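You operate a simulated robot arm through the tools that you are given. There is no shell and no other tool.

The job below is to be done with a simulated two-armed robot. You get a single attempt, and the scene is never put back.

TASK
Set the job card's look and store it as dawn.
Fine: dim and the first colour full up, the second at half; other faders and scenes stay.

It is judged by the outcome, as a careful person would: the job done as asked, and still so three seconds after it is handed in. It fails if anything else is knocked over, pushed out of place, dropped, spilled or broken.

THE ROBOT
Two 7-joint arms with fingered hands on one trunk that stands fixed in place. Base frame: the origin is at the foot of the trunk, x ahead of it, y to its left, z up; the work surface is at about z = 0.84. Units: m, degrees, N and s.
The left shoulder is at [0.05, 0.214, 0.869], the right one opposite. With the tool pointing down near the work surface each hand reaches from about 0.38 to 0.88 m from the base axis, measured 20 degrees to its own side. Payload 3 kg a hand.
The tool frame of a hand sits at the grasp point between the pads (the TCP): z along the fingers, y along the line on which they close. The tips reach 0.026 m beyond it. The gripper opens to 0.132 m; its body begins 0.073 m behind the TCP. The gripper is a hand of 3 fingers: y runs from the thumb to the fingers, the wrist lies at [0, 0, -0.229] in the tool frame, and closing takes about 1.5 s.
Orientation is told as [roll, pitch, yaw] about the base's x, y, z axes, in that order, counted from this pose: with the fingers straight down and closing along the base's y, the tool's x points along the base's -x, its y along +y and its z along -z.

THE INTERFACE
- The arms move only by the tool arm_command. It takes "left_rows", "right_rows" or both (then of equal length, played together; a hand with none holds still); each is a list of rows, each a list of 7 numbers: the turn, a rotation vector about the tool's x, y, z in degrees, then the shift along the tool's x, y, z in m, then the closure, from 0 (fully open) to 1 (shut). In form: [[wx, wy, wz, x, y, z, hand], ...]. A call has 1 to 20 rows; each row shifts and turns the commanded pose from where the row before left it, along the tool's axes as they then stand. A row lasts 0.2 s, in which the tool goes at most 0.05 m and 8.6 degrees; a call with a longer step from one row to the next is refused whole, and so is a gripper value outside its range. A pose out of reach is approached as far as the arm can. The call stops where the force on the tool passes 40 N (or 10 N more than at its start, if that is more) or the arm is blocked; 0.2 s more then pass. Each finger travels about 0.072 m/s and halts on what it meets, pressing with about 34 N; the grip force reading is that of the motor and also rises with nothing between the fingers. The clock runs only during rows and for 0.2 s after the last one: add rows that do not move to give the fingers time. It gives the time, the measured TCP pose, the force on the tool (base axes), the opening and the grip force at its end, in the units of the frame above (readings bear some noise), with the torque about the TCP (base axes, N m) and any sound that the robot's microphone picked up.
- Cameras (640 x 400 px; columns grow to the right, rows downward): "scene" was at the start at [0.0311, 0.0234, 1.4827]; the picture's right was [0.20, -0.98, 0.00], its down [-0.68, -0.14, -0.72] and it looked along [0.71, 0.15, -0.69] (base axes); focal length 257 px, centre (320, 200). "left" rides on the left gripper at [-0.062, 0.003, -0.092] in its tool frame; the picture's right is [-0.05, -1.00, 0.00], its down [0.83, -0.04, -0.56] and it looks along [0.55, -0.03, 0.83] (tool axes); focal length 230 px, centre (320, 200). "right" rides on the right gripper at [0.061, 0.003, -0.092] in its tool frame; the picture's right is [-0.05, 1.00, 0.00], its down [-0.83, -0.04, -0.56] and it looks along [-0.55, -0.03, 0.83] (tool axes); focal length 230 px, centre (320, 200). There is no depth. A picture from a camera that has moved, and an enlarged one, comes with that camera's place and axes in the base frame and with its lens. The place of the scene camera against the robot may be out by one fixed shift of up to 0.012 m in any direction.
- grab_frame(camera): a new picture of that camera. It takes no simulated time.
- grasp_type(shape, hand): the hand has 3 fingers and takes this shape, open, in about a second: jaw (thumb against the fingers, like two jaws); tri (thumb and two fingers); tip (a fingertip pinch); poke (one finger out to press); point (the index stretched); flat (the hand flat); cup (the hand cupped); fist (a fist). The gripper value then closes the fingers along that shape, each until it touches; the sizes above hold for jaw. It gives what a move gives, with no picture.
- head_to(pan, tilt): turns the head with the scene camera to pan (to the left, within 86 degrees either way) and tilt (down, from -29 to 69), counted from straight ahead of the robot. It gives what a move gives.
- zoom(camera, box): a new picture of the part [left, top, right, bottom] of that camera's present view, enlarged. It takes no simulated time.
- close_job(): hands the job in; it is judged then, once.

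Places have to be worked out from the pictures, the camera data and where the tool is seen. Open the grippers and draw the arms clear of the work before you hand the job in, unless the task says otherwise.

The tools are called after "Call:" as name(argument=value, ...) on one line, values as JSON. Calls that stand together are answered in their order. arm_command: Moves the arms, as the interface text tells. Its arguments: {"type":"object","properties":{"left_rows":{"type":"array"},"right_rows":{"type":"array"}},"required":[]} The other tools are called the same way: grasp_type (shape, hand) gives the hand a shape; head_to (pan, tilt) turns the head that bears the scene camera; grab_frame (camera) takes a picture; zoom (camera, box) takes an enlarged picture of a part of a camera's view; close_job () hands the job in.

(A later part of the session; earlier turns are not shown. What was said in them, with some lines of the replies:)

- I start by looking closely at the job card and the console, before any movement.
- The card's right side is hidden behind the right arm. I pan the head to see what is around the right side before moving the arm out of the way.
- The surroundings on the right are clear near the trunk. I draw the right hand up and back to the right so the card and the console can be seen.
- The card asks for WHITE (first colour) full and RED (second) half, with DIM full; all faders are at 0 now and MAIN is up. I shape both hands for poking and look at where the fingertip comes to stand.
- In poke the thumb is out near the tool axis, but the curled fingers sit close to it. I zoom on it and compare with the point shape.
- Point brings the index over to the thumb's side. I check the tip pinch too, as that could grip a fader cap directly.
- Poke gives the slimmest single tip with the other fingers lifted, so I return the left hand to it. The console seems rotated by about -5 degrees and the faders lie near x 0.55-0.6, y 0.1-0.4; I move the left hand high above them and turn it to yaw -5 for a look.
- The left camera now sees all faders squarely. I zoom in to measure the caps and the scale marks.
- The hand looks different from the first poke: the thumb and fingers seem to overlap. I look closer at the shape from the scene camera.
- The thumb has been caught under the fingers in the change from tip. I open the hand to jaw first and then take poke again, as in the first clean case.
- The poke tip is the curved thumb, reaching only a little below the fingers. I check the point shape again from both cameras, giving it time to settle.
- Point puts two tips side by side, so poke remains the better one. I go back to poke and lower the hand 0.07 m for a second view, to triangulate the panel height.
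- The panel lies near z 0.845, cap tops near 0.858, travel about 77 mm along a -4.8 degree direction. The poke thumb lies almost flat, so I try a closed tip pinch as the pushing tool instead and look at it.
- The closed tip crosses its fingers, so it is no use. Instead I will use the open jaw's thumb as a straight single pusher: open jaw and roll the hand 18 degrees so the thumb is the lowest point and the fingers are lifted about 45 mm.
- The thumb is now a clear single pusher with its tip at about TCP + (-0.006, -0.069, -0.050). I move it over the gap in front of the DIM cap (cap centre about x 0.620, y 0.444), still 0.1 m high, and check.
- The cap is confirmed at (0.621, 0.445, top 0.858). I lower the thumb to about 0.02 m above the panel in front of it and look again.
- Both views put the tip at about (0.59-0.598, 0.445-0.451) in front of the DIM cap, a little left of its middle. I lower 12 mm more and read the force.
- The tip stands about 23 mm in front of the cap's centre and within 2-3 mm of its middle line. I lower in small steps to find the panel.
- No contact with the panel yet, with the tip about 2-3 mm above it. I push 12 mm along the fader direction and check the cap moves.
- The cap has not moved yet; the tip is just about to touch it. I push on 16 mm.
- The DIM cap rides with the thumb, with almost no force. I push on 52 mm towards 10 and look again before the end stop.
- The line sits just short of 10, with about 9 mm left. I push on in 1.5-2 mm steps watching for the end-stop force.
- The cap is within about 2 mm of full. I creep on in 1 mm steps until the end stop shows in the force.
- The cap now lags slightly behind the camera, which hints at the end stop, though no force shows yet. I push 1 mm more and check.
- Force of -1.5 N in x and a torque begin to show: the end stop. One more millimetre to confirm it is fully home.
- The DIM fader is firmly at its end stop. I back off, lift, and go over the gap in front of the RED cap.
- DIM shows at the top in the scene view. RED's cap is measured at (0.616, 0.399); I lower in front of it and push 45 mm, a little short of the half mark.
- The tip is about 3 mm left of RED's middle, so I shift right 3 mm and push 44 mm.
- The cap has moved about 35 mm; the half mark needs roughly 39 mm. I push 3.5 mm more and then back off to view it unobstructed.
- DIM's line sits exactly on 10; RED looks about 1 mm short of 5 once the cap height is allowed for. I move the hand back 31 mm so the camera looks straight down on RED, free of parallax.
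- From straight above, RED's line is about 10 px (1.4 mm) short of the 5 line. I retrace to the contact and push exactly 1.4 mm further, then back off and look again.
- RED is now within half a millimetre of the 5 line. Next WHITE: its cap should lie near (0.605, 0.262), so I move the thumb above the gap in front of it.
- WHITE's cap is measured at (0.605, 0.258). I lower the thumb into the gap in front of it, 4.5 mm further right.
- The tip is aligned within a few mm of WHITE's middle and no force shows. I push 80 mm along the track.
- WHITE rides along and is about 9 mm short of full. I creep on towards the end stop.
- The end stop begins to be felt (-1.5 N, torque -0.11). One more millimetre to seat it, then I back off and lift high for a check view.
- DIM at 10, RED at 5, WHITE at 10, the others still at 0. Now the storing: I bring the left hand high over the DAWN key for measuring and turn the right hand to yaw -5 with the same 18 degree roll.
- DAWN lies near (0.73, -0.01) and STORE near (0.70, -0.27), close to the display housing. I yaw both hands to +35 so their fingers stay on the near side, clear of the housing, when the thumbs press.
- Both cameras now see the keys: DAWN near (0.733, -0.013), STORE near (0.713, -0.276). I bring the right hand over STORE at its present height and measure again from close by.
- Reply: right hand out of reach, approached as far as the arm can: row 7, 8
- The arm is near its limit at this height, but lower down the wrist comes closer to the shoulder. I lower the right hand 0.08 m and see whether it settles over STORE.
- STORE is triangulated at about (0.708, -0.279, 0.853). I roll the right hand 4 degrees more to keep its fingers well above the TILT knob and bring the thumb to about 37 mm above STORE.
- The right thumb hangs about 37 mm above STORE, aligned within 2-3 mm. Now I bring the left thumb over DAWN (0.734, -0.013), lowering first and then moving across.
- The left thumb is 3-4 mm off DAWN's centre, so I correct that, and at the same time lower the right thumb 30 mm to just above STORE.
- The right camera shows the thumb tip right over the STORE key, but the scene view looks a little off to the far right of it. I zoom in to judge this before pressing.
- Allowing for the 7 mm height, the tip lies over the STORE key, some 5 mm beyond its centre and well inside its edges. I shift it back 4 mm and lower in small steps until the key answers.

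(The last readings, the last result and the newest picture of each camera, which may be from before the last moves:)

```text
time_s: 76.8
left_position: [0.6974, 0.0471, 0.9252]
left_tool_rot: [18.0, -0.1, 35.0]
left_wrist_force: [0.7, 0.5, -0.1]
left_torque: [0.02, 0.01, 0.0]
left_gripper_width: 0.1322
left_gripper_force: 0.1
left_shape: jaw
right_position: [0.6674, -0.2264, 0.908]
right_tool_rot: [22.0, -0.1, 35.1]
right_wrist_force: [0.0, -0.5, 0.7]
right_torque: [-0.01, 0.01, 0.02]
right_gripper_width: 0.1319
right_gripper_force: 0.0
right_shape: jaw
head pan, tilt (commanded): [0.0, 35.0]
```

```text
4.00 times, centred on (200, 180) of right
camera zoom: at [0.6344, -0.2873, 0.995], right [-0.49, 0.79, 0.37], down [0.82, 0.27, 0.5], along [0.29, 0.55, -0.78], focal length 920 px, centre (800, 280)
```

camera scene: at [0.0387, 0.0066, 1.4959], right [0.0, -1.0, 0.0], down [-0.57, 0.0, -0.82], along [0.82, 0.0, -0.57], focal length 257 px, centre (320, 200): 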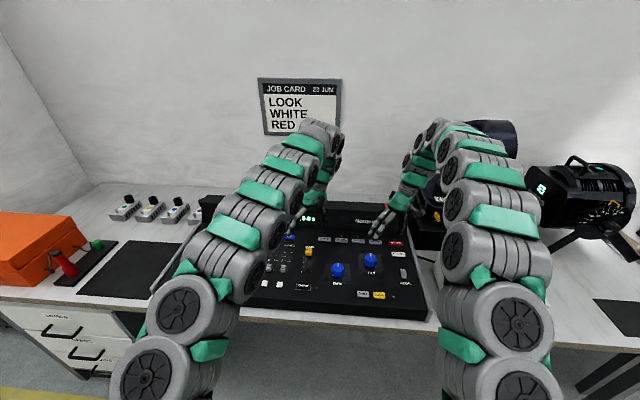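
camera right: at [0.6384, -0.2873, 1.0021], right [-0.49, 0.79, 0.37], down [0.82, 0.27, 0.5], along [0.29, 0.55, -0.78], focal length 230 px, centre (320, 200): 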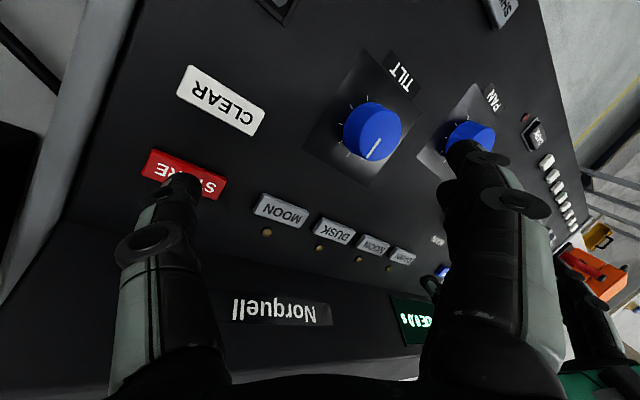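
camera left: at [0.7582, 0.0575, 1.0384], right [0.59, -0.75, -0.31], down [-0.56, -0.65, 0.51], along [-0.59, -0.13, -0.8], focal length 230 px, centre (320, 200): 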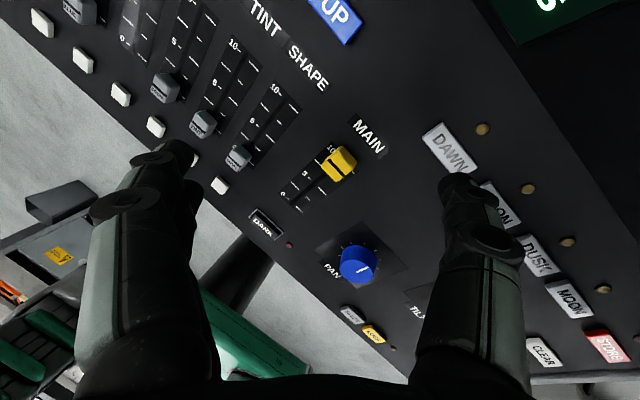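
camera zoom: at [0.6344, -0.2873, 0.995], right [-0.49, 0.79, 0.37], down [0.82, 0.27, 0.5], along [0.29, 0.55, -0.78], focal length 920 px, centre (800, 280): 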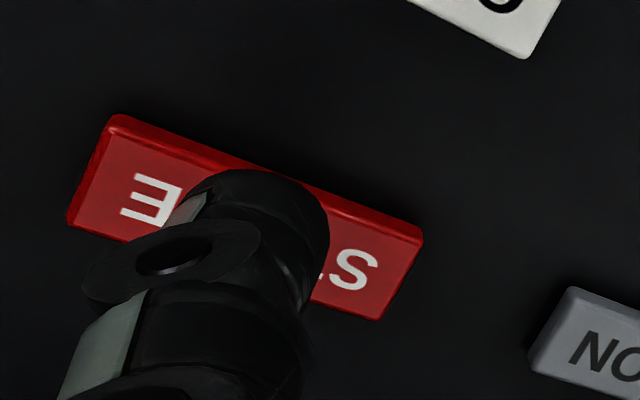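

The tip is centred on STORE, nearly touching. I press down in 1.5 mm steps, watching force, sound and the light.

Call:
arm_command(right_rows=[[0, 0, 0, 0, -0.0006, 0.0014, 0], [0, 0, 0, 0, 0, 0, 0]])

Call:
arm_command(right_rows=[[0, 0, 0, 0, -0.0006, 0.0014, 0], [0, 0, 0, 0, 0, 0, 0]])

Call:
arm_command(right_rows=[[0, 0, 0, 0, -0.0006, 0.0014, 0], [0, 0, 0, 0, 0, 0, 0]])

Call:
zoom(camera="scene", box=[370, 215, 430, 260])

```text
time_s: 77.4
left_position: [0.6954, 0.0468, 0.9251]
left_tool_rot: [17.9, 0.0, 35.0]
left_wrist_force: [0.5, -0.8, 0.2]
left_torque: [-0.02, -0.01, -0.02]
left_gripper_width: 0.132
left_gripper_force: 0.0
left_shape: jaw
right_position: [0.6664, -0.2252, 0.9059]
right_tool_rot: [22.1, 0.1, 35.1]
right_wrist_force: [0.4, 0.3, -0.5]
right_torque: [0.01, -0.01, -0.01]
right_gripper_width: 0.1318
right_gripper_force: 0.1
right_shape: jaw
head pan, tilt (commanded): [0.0, 35.0]
```

```text
time_s: 78.0
left_position: [0.697, 0.047, 0.926]
left_tool_rot: [18.0, 0.1, 35.0]
left_wrist_force: [0.3, -0.4, 0.3]
left_torque: [0.01, 0.0, -0.01]
left_gripper_width: 0.1318
left_gripper_force: 0.1
left_shape: jaw
right_position: [0.6682, -0.2251, 0.9044]
right_tool_rot: [22.0, 0.0, 35.1]
right_wrist_force: [-0.2, 0.7, 0.1]
right_torque: [0.01, 0.04, 0.01]
right_gripper_width: 0.132
right_gripper_force: 0.0
right_shape: jaw
head pan, tilt (commanded): [0.0, 35.0]
```

```text
time_s: 78.6
left_position: [0.6963, 0.0475, 0.9249]
left_tool_rot: [18.0, 0.0, 35.0]
left_wrist_force: [-0.1, 0.0, 0.1]
left_torque: [0.03, 0.01, -0.03]
left_gripper_width: 0.1317
left_gripper_force: 0.0
left_shape: jaw
right_position: [0.6681, -0.2258, 0.9042]
right_tool_rot: [22.1, 0.1, 34.9]
right_wrist_force: [-0.2, -0.4, -0.7]
right_torque: [0.0, -0.03, -0.01]
right_gripper_width: 0.1322
right_gripper_force: 0.0
right_shape: jaw
head pan, tilt (commanded): [0.0, 35.0]
```

```text
8.89 times, centred on (400, 238) of scene
camera zoom: at [0.0387, 0.0066, 1.4959], right [0.0, -1.0, 0.0], down [-0.57, 0.0, -0.82], along [0.82, 0.0, -0.57], focal length 2283 px, centre (-391, -133)
```

zoom: 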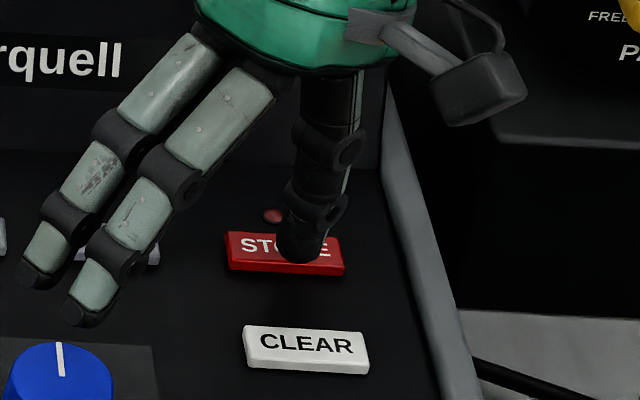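

No contact yet; the tip has come somewhat towards the near edge of the key. I shift it 2.5 mm forward and keep lowering in small steps.

Call:
arm_command(right_rows=[[0, 0, 0, -0.002, -0.0013, -0.0006, 0], [0, 0, 0, 0, -0.0006, 0.0014, 0], [0, 0, 0, 0, 0, 0, 0]])

Call:
arm_command(right_rows=[[0, 0, 0, 0, -0.0006, 0.0014, 0], [0, 0, 0, 0, 0, 0, 0]])

Call:
zoom(camera="scene", box=[370, 215, 430, 260])

Call:
zoom(camera="right", box=[120, 130, 280, 230])

```text
time_s: 79.4
left_position: [0.6969, 0.0481, 0.9264]
left_tool_rot: [18.0, -0.1, 35.0]
left_wrist_force: [-0.3, -0.8, 0.3]
left_torque: [0.02, 0.0, -0.02]
left_gripper_width: 0.1319
left_gripper_force: 0.1
left_shape: jaw
right_position: [0.669, -0.2247, 0.9014]
right_tool_rot: [22.0, 0.0, 35.0]
right_wrist_force: [0.1, 0.2, -0.5]
right_torque: [-0.03, 0.0, 0.02]
right_gripper_width: 0.1319
right_gripper_force: 0.1
right_shape: jaw
head pan, tilt (commanded): [0.0, 35.0]
```

```text
time_s: 80.0
left_position: [0.6954, 0.0478, 0.9254]
left_tool_rot: [18.0, 0.0, 35.0]
left_wrist_force: [0.2, 0.1, -0.9]
left_torque: [-0.04, 0.02, 0.01]
left_gripper_width: 0.1318
left_gripper_force: 0.2
left_shape: jaw
right_position: [0.6709, -0.2242, 0.899]
right_tool_rot: [22.0, 0.0, 35.0]
right_wrist_force: [-0.5, 0.2, -0.5]
right_torque: [0.02, -0.03, 0.0]
right_gripper_width: 0.1319
right_gripper_force: 0.0
right_shape: jaw
head pan, tilt (commanded): [0.0, 35.0]
```

```text
8.89 times, centred on (400, 238) of scene
camera zoom: at [0.0387, 0.0066, 1.4959], right [0.0, -1.0, 0.0], down [-0.57, 0.0, -0.82], along [0.82, 0.0, -0.57], focal length 2283 px, centre (-391, -133)
```

zoom: 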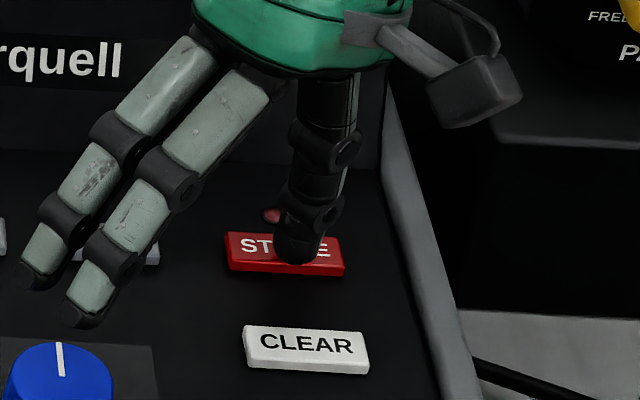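

```text
4.00 times, centred on (200, 180) of right
camera zoom: at [0.637, -0.2871, 0.9872], right [-0.49, 0.79, 0.37], down [0.82, 0.27, 0.5], along [0.29, 0.55, -0.78], focal length 920 px, centre (800, 280)
```

zoom: 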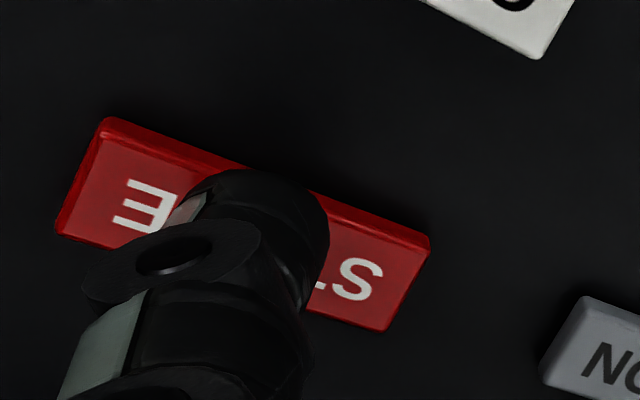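

Still no contact. I go on lowering by 1.5 mm steps.

Call:
arm_command(right_rows=[[0, 0, 0, 0, -0.0006, 0.0014, 0], [0, 0, 0, 0, 0, 0, 0]])

Call:
arm_command(right_rows=[[0, 0, 0, 0, -0.0006, 0.0014, 0], [0, 0, 0, 0, 0, 0, 0]])

Call:
zoom(camera="scene", box=[370, 215, 430, 260])

```text
time_s: 80.6
left_position: [0.6953, 0.0472, 0.9252]
left_tool_rot: [18.0, -0.1, 35.0]
left_wrist_force: [0.1, -0.3, -1.0]
left_torque: [0.02, 0.01, -0.01]
left_gripper_width: 0.1318
left_gripper_force: 0.1
left_shape: jaw
right_position: [0.6699, -0.226, 0.8989]
right_tool_rot: [21.9, 0.0, 35.0]
right_wrist_force: [0.7, 0.4, 1.8]
right_torque: [-0.03, -0.1, 0.02]
right_gripper_width: 0.1318
right_gripper_force: 0.0
right_shape: jaw
head pan, tilt (commanded): [0.0, 35.0]
```

```text
time_s: 81.2
left_position: [0.6978, 0.0463, 0.9262]
left_tool_rot: [18.1, 0.0, 35.0]
left_wrist_force: [-0.9, 0.1, -1.0]
left_torque: [0.02, -0.01, 0.0]
left_gripper_width: 0.1319
left_gripper_force: 0.2
left_shape: jaw
right_position: [0.6709, -0.2259, 0.8965]
right_tool_rot: [22.0, 0.1, 35.0]
right_wrist_force: [-0.5, 0.9, 2.1]
right_torque: [-0.14, -0.11, -0.03]
right_gripper_width: 0.1318
right_gripper_force: 0.1
right_shape: jaw
head pan, tilt (commanded): [0.0, 35.0]
heard: click
```

```text
8.89 times, centred on (400, 238) of scene
camera zoom: at [0.0386, 0.0066, 1.4959], right [0.0, -1.0, 0.0], down [-0.57, 0.0, -0.82], along [0.82, 0.0, -0.57], focal length 2283 px, centre (-391, -133)
```

zoom: 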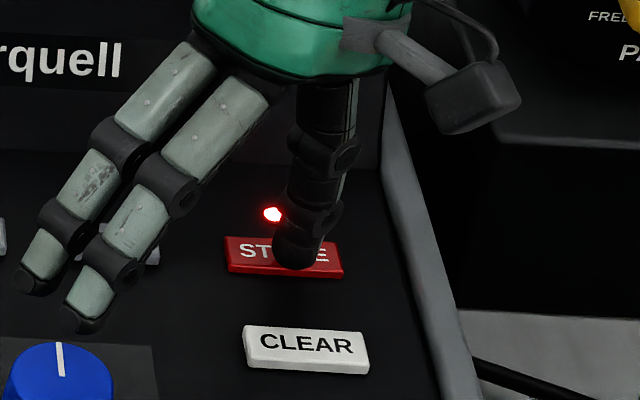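

Click, and the STORE light is lit. I look at the display (no time passes) before pressing DAWN.

Call:
grab_frame(camera="right")

Call:
zoom(camera="scene", box=[290, 190, 430, 280])

Call:
zoom(camera="left", box=[380, 0, 640, 180])

Call:
zoom(camera="scene", box=[300, 200, 360, 245])

```text
taken
camera right: at [0.637, -0.2873, 0.9843], right [-0.49, 0.79, 0.37], down [0.82, 0.27, 0.5], along [0.29, 0.55, -0.78], focal length 230 px, centre (320, 200)
```

right: 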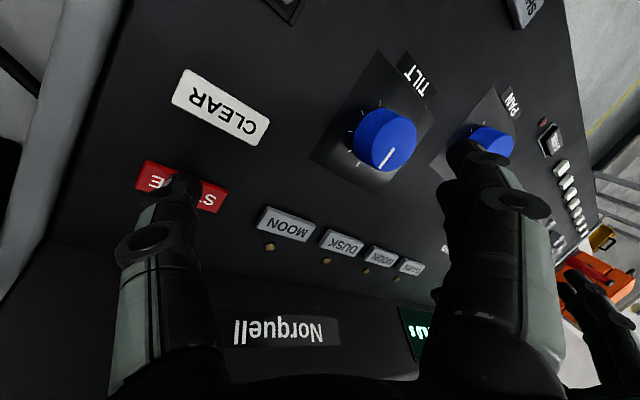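

```text
4.44 times, centred on (360, 235) of scene
camera zoom: at [0.0386, 0.0066, 1.4959], right [0.0, -1.0, 0.0], down [-0.57, 0.0, -0.82], along [0.82, 0.0, -0.57], focal length 1141 px, centre (142, 44)
```

zoom: 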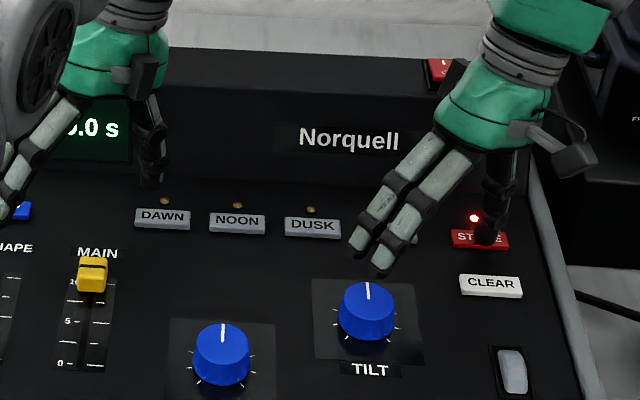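

```text
2.22 times, centred on (510, 90) of left
camera zoom: at [0.7609, 0.0615, 1.0147], right [0.59, -0.75, -0.31], down [-0.56, -0.65, 0.51], along [-0.59, -0.13, -0.8], focal length 511 px, centre (-102, 444)
```

zoom: 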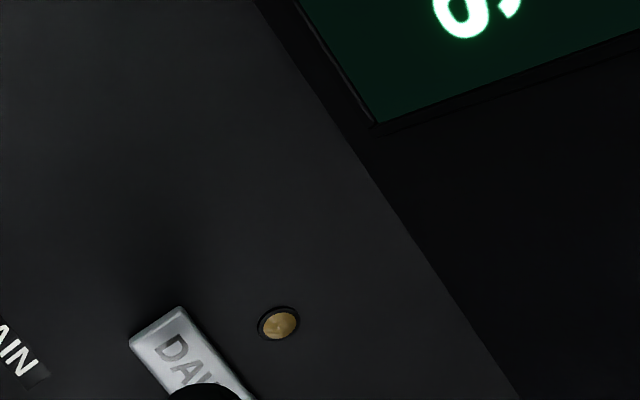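

```text
8.89 times, centred on (330, 222) of scene
camera zoom: at [0.0386, 0.0066, 1.4959], right [0.0, -1.0, 0.0], down [-0.57, 0.0, -0.82], along [0.82, 0.0, -0.57], focal length 2283 px, centre (231, 0)
```

zoom: 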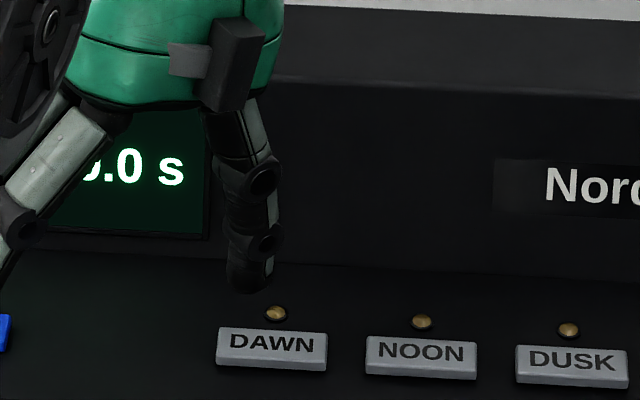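

STORE stays held by the right thumb with its light on. I now bring the left thumb down onto DAWN, shifted 6 mm right and 2 mm forward to its centre.

Call:
arm_command(left_rows=[[0, 0, 0, 0.0018, -0.0058, -0.0019, 0], [0, 0, 0, 0, -0.004, 0.01236, 0], [0, 0, 0, 0, -0.004, 0.01236, 0], [0, 0, 0, 0, 0, 0, 0]])

Call:
zoom(camera="scene", box=[300, 200, 360, 245])

Call:
zoom(camera="scene", box=[290, 190, 430, 280])

```text
time_s: 82.2
left_position: [0.6992, 0.0417, 0.8995]
left_tool_rot: [18.0, 0.0, 35.0]
left_wrist_force: [-0.1, -0.1, 0.5]
left_torque: [0.01, 0.01, 0.02]
left_gripper_width: 0.132
left_gripper_force: 0.1
left_shape: jaw
right_position: [0.6693, -0.226, 0.897]
right_tool_rot: [22.0, 0.0, 35.0]
right_wrist_force: [0.1, 0.2, 2.6]
right_torque: [-0.14, -0.06, -0.02]
right_gripper_width: 0.1322
right_gripper_force: 0.0
right_shape: jaw
head pan, tilt (commanded): [0.0, 35.0]
```

```text
8.89 times, centred on (330, 222) of scene
camera zoom: at [0.0386, 0.0066, 1.4959], right [0.0, -1.0, 0.0], down [-0.57, 0.0, -0.82], along [0.82, 0.0, -0.57], focal length 2283 px, centre (231, 0)
```

zoom: 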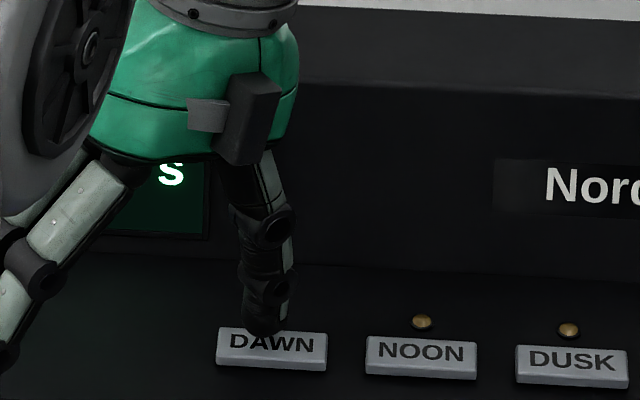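

```text
4.44 times, centred on (360, 235) of scene
camera zoom: at [0.0386, 0.0066, 1.4959], right [0.0, -1.0, 0.0], down [-0.57, 0.0, -0.82], along [0.82, 0.0, -0.57], focal length 1141 px, centre (142, 44)
```

zoom: 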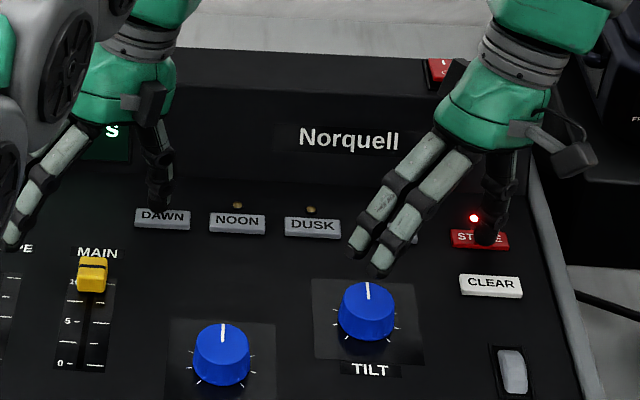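

The left thumb is centred on DAWN, about 5-6 mm above it; STORE's light is still on. I lower on in small steps until it clicks.

Call:
arm_command(left_rows=[[0, 0, 0, 0, -0.0012, 0.0038, 0], [0, 0, 0, 0, -0.0006, 0.0014, 0], [0, 0, 0, 0, 0, 0, 0]])

```text
time_s: 83.0
left_position: [0.6991, 0.0416, 0.8935]
left_tool_rot: [18.0, -0.1, 35.0]
left_wrist_force: [0.0, 0.8, 0.9]
left_torque: [-0.07, -0.05, 0.02]
left_gripper_width: 0.132
left_gripper_force: 0.0
left_shape: jaw
right_position: [0.67, -0.2262, 0.8978]
right_tool_rot: [22.0, 0.1, 35.0]
right_wrist_force: [0.1, 0.4, 2.6]
right_torque: [-0.15, -0.09, -0.01]
right_gripper_width: 0.1319
right_gripper_force: 0.1
right_shape: jaw
head pan, tilt (commanded): [0.0, 35.0]
```

The left thumb begins to feel the key (about 0.9 N). I press on 1.5 mm.

Call:
arm_command(left_rows=[[0, 0, 0, 0, -0.0006, 0.0014, 0], [0, 0, 0, 0, 0, 0, 0]])

Call:
zoom(camera="scene", box=[290, 190, 430, 280])

```text
time_s: 83.6
left_position: [0.6998, 0.0415, 0.8935]
left_tool_rot: [18.0, 0.1, 35.0]
left_wrist_force: [0.9, 1.5, 1.4]
left_torque: [-0.06, -0.12, 0.07]
left_gripper_width: 0.1322
left_gripper_force: 0.0
left_shape: jaw
right_position: [0.6692, -0.2244, 0.8975]
right_tool_rot: [22.0, 0.1, 35.1]
right_wrist_force: [0.9, -0.2, 2.2]
right_torque: [-0.16, -0.08, -0.03]
right_gripper_width: 0.132
right_gripper_force: 0.0
right_shape: jaw
head pan, tilt (commanded): [0.0, 35.0]
heard: click
```

```text
4.44 times, centred on (360, 235) of scene
camera zoom: at [0.0386, 0.0066, 1.4959], right [0.0, -1.0, 0.0], down [-0.57, 0.0, -0.82], along [0.82, 0.0, -0.57], focal length 1141 px, centre (142, 44)
```

zoom: 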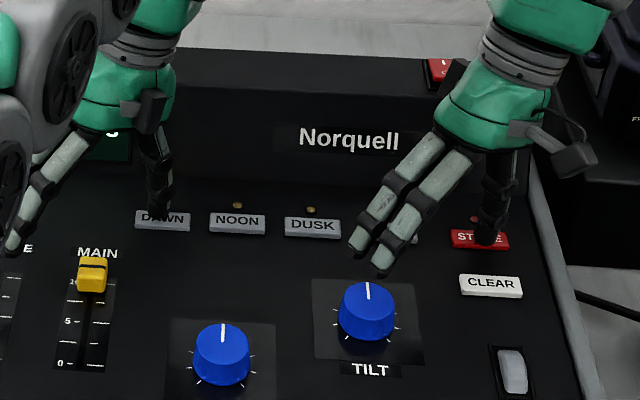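

DAWN clicked and the STORE light went out, so the store was taken. I lift both thumbs straight up together.

Call:
arm_command(left_rows=[[0, 0, 0, 0, 0.00927, -0.02853, 0], [0, 0, 0, 0, 0.00927, -0.02853, 0], [0, 0, 0, 0, 0, 0, 0]], right_rows=[[0, 0, 0, 0, 0.01124, -0.02782, 0], [0, 0, 0, 0, 0.01124, -0.02782, 0], [0, 0, 0, 0, 0, 0, 0]])

Call:
zoom(camera="scene", box=[290, 190, 430, 280])

Call:
grab_frame(camera="left")

Call:
grab_frame(camera="right")

```text
time_s: 84.4
left_position: [0.6977, 0.0401, 0.9511]
left_tool_rot: [18.0, 0.1, 35.0]
left_wrist_force: [-0.2, -0.3, 0.9]
left_torque: [0.01, 0.02, 0.0]
left_gripper_width: 0.1318
left_gripper_force: 0.1
left_shape: jaw
right_position: [0.6691, -0.2267, 0.9573]
right_tool_rot: [22.0, 0.0, 35.0]
right_wrist_force: [-0.5, 0.2, -0.5]
right_torque: [0.01, 0.01, 0.03]
right_gripper_width: 0.1319
right_gripper_force: 0.0
right_shape: jaw
head pan, tilt (commanded): [0.0, 35.0]
```

```text
4.44 times, centred on (360, 235) of scene
camera zoom: at [0.0387, 0.0066, 1.4959], right [0.0, -1.0, 0.0], down [-0.57, 0.0, -0.82], along [0.82, 0.0, -0.57], focal length 1141 px, centre (142, 44)
```

zoom: 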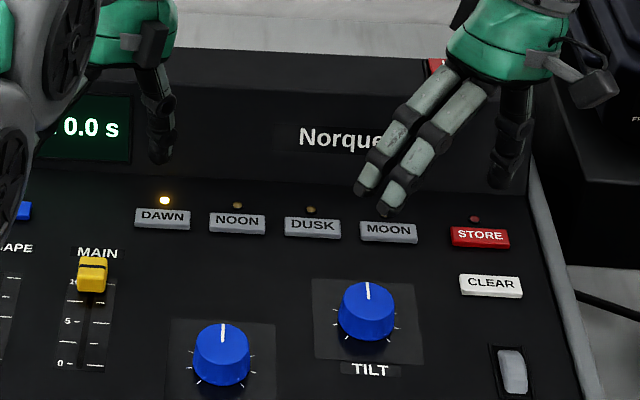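

```text
taken
camera left: at [0.7629, 0.0549, 1.0413], right [0.59, -0.75, -0.31], down [-0.56, -0.65, 0.51], along [-0.59, -0.13, -0.8], focal length 230 px, centre (320, 200)
```

left: 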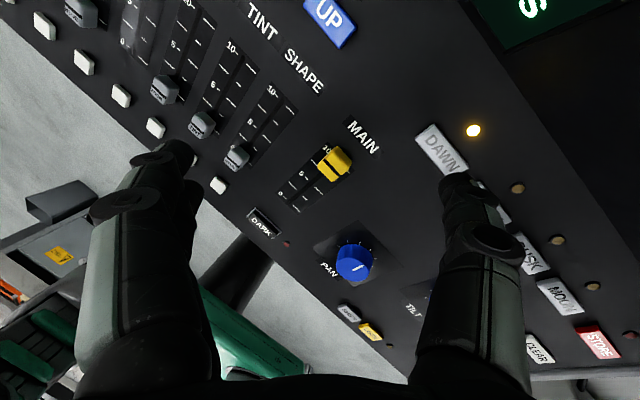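

```text
taken
camera right: at [0.6372, -0.2874, 1.0447], right [-0.49, 0.79, 0.37], down [0.82, 0.27, 0.5], along [0.29, 0.55, -0.78], focal length 230 px, centre (320, 200)
```

right: 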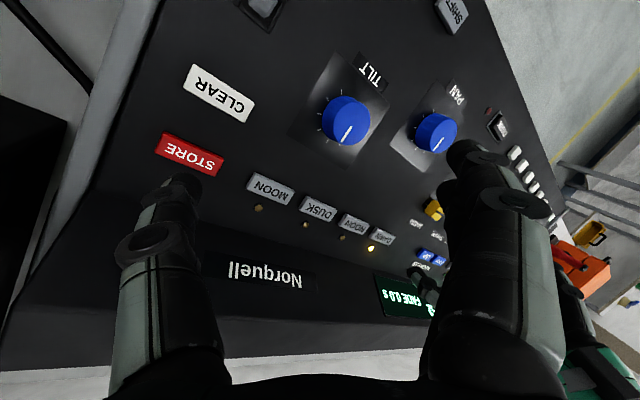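

The DAWN light is on and STORE is idle: the scene is stored. I draw both arms back and up, clear of the console.

Call:
arm_command(left_rows=[[0, 0, 0, 0.0049, 0.0296, -0.0009, 0], [0, 0, 0, 0.0049, 0.0296, -0.0009, 0], [0, 0, 0, 0.0049, 0.0296, -0.0009, 0], [0, 0, 0, 0.0049, 0.0296, -0.0009, 0], [0, 0, 0, 0.0049, 0.0296, -0.0009, 0], [0, 0, 0, -0.0057, 0.037, 0.0003, 0], [0, 0, 0, -0.0057, 0.037, 0.0003, 0], [0, 0, 0, -0.0057, 0.037, 0.0003, 0], [0, 0, 0, -0.0057, 0.037, 0.0003, 0], [0, 0, 0, -0.0057, 0.037, 0.0003, 0], [0, 0, 0, -0.0057, 0.037, 0.0003, 0], [0, 0, 0, -0.0057, 0.037, 0.0003, 0], [0, 0, 0, -0.0057, 0.037, 0.0003, 0], [0, 0, 0, -0.0057, 0.037, 0.0003, 0]], right_rows=[[0, 0, 0, 0.0246, 0.0225, -0.0098, 0], [0, 0, 0, 0.0246, 0.0225, -0.0098, 0], [0, 0, 0, 0.0246, 0.0225, -0.0098, 0], [0, 0, 0, 0.0246, 0.0225, -0.0098, 0], [0, 0, 0, 0.0293, 0.0092, -0.0136, 0], [0, 0, 0, 0.0293, 0.0092, -0.0136, 0], [0, 0, 0, 0.0293, 0.0092, -0.0136, 0], [0, 0, 0, 0.0293, 0.0092, -0.0136, 0], [0, 0, 0, 0.0293, 0.0092, -0.0136, 0], [0, 0, 0, 0, 0, 0, 0], [0, 0, 0, 0, 0, 0, 0], [0, 0, 0, 0, 0, 0, 0], [0, 0, 0, 0, 0, 0, 0], [0, 0, 0, 0, 0, 0, 0]])

Call:
grab_frame(camera="scene")

Call:
zoom(camera="scene", box=[160, 190, 320, 300])

Call:
zoom(camera="scene", box=[280, 190, 440, 310])

```text
time_s: 87.4
left_position: [0.4588, 0.4304, 1.1025]
left_tool_rot: [18.0, 0.1, 34.9]
left_wrist_force: [-0.1, 0.0, -0.2]
left_torque: [-0.02, -0.01, -0.01]
left_gripper_width: 0.132
left_gripper_force: 0.0
left_shape: jaw
right_position: [0.4189, -0.2933, 1.1067]
right_tool_rot: [22.0, 0.0, 35.0]
right_wrist_force: [-0.8, 1.0, 0.3]
right_torque: [0.01, -0.02, 0.01]
right_gripper_width: 0.1318
right_gripper_force: 0.0
right_shape: jaw
head pan, tilt (commanded): [0.0, 35.0]
```

```text
taken
camera scene: at [0.0386, 0.0066, 1.4959], right [0.0, -1.0, 0.0], down [-0.57, 0.0, -0.82], along [0.82, 0.0, -0.57], focal length 257 px, centre (320, 200)
```

scene: 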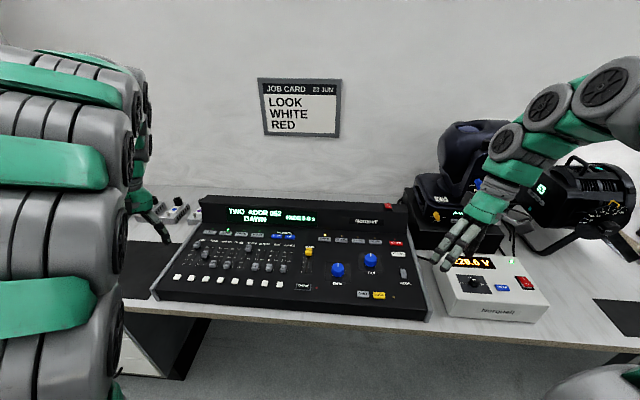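

```text
3.64 times, centred on (240, 245) of scene
camera zoom: at [0.0386, 0.0066, 1.4959], right [0.0, -1.0, 0.0], down [-0.57, 0.0, -0.82], along [0.82, 0.0, -0.57], focal length 934 px, centre (611, 36)
```

zoom: 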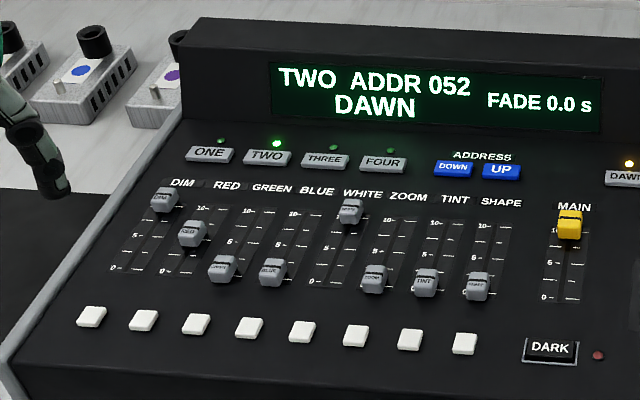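

```text
3.33 times, centred on (360, 250) of scene
camera zoom: at [0.0386, 0.0066, 1.4959], right [0.0, -1.0, 0.0], down [-0.57, 0.0, -0.82], along [0.82, 0.0, -0.57], focal length 856 px, centre (187, 33)
```

zoom: 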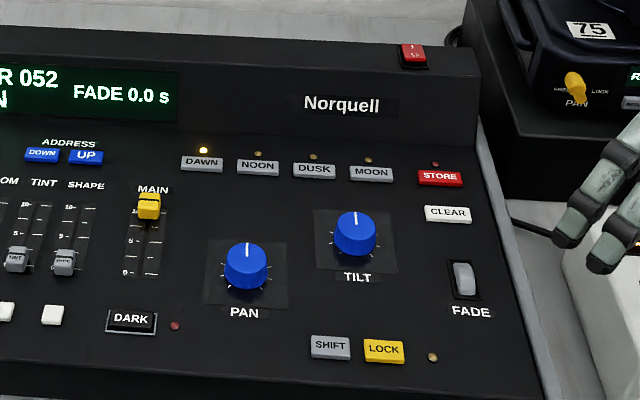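

The display now reads DAWN with its light on, faders and other controls are as intended. I check the lamps' output to the right for confirmation that the look, not an old scene, is live.

Call:
head_to(pan=-40, tilt=25)

Call:
grab_frame(camera="scene")

Call:
zoom(camera="scene", box=[180, 100, 420, 260])

```text
time_s: 88.5
left_position: [0.4592, 0.4303, 1.1028]
left_tool_rot: [18.0, 0.0, 34.9]
left_wrist_force: [0.1, -0.3, 1.2]
left_torque: [0.01, 0.01, 0.01]
left_gripper_width: 0.1319
left_gripper_force: 0.0
left_shape: jaw
right_position: [0.4194, -0.2943, 1.1061]
right_tool_rot: [22.0, 0.0, 35.0]
right_wrist_force: [0.5, -0.1, 1.1]
right_torque: [0.0, 0.04, -0.03]
right_gripper_width: 0.1317
right_gripper_force: 0.1
right_shape: jaw
head pan, tilt (commanded): [-40.0, 25.0]
```

```text
taken
camera scene: at [0.0212, -0.0526, 1.5116], right [-0.64, -0.77, 0.0], down [-0.32, 0.27, -0.91], along [0.69, -0.58, -0.42], focal length 257 px, centre (320, 200)
```

scene: 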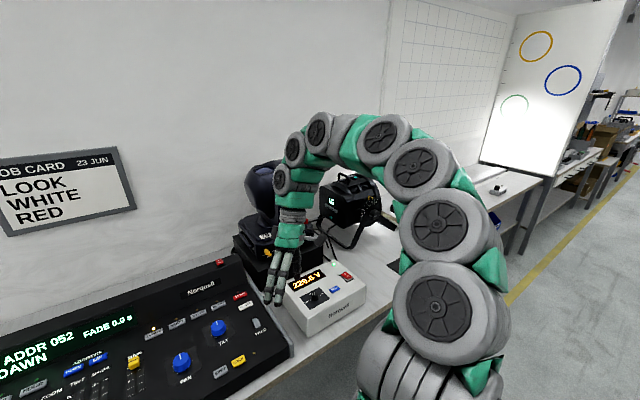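

```text
2.50 times, centred on (300, 180) of scene
camera zoom: at [0.0212, -0.0526, 1.5116], right [-0.64, -0.77, 0.0], down [-0.32, 0.27, -0.91], along [0.69, -0.58, -0.42], focal length 642 px, centre (370, 250)
```

zoom: 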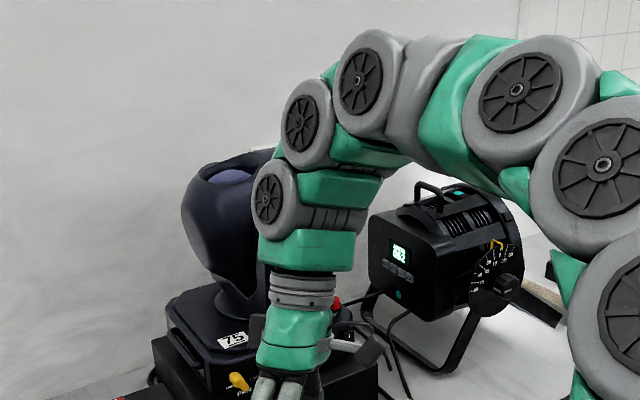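

The board on the right is now lit by the lamp. I zoom in on its colour.

Call:
zoom(camera="scene", box=[470, 0, 640, 190])

Call:
zoom(camera="scene", box=[0, 300, 160, 400])

```text
2.11 times, centred on (555, 95) of scene
camera zoom: at [0.0212, -0.0526, 1.5116], right [-0.64, -0.77, 0.0], down [-0.32, 0.27, -0.91], along [0.69, -0.58, -0.42], focal length 541 px, centre (-175, 421)
```

zoom: 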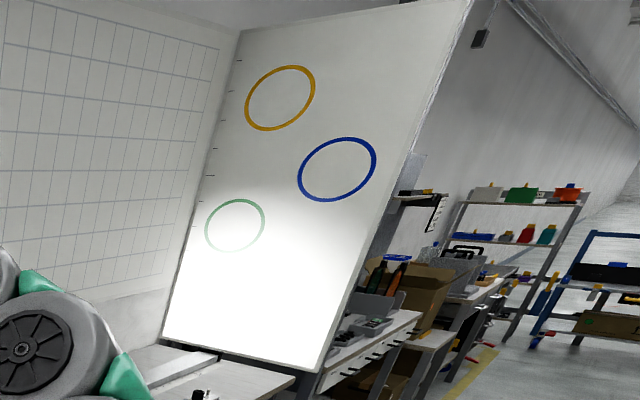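

```text
4.00 times, centred on (80, 350) of scene
camera zoom: at [0.0212, -0.0526, 1.5116], right [-0.64, -0.77, 0.0], down [-0.32, 0.27, -0.91], along [0.69, -0.58, -0.42], focal length 1027 px, centre (1280, -400)
```

zoom: 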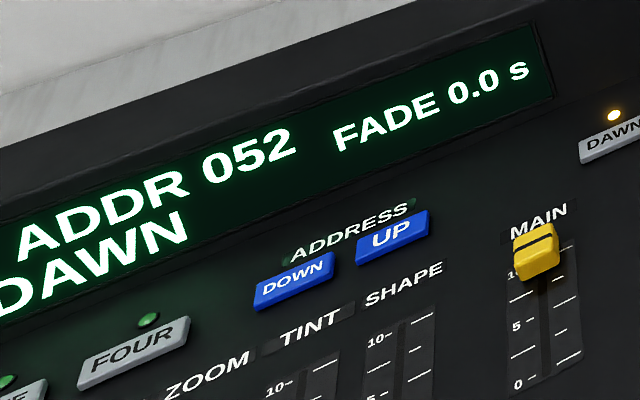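

The lamp throws bright white on the board, which fits the stored look (DIM and WHITE full, RED half), and the display reads DAWN. Hands are open and clear, so I hand the job in.

Call:
close_job()

```text
The job is handed in.
```

The job card's look is set and stored as DAWN, and the job is handed in. The card names WHITE first and RED second.

- **Faders:** DIM and WHITE are pushed to their top stops. RED's line is within about half a millimetre of the 5 mark. The other faders are still at 0, and MAIN was already full and not touched.
- **Store:** I held STORE and pressed DAWN. Both keys clicked and STORE's light went out. DAWN's light came on and the display reads DAWN.
- **Check on the result:** The console gives no direct readout of what DAWN holds. The lamp now throws bright white on the board at the right. That fits the new look rather than an old scene being recalled, but I couldn't pick out the RED half in that light.

No other scene key was pressed. I saw nothing knocked or moved. Both hands are open and drawn clear of the console.
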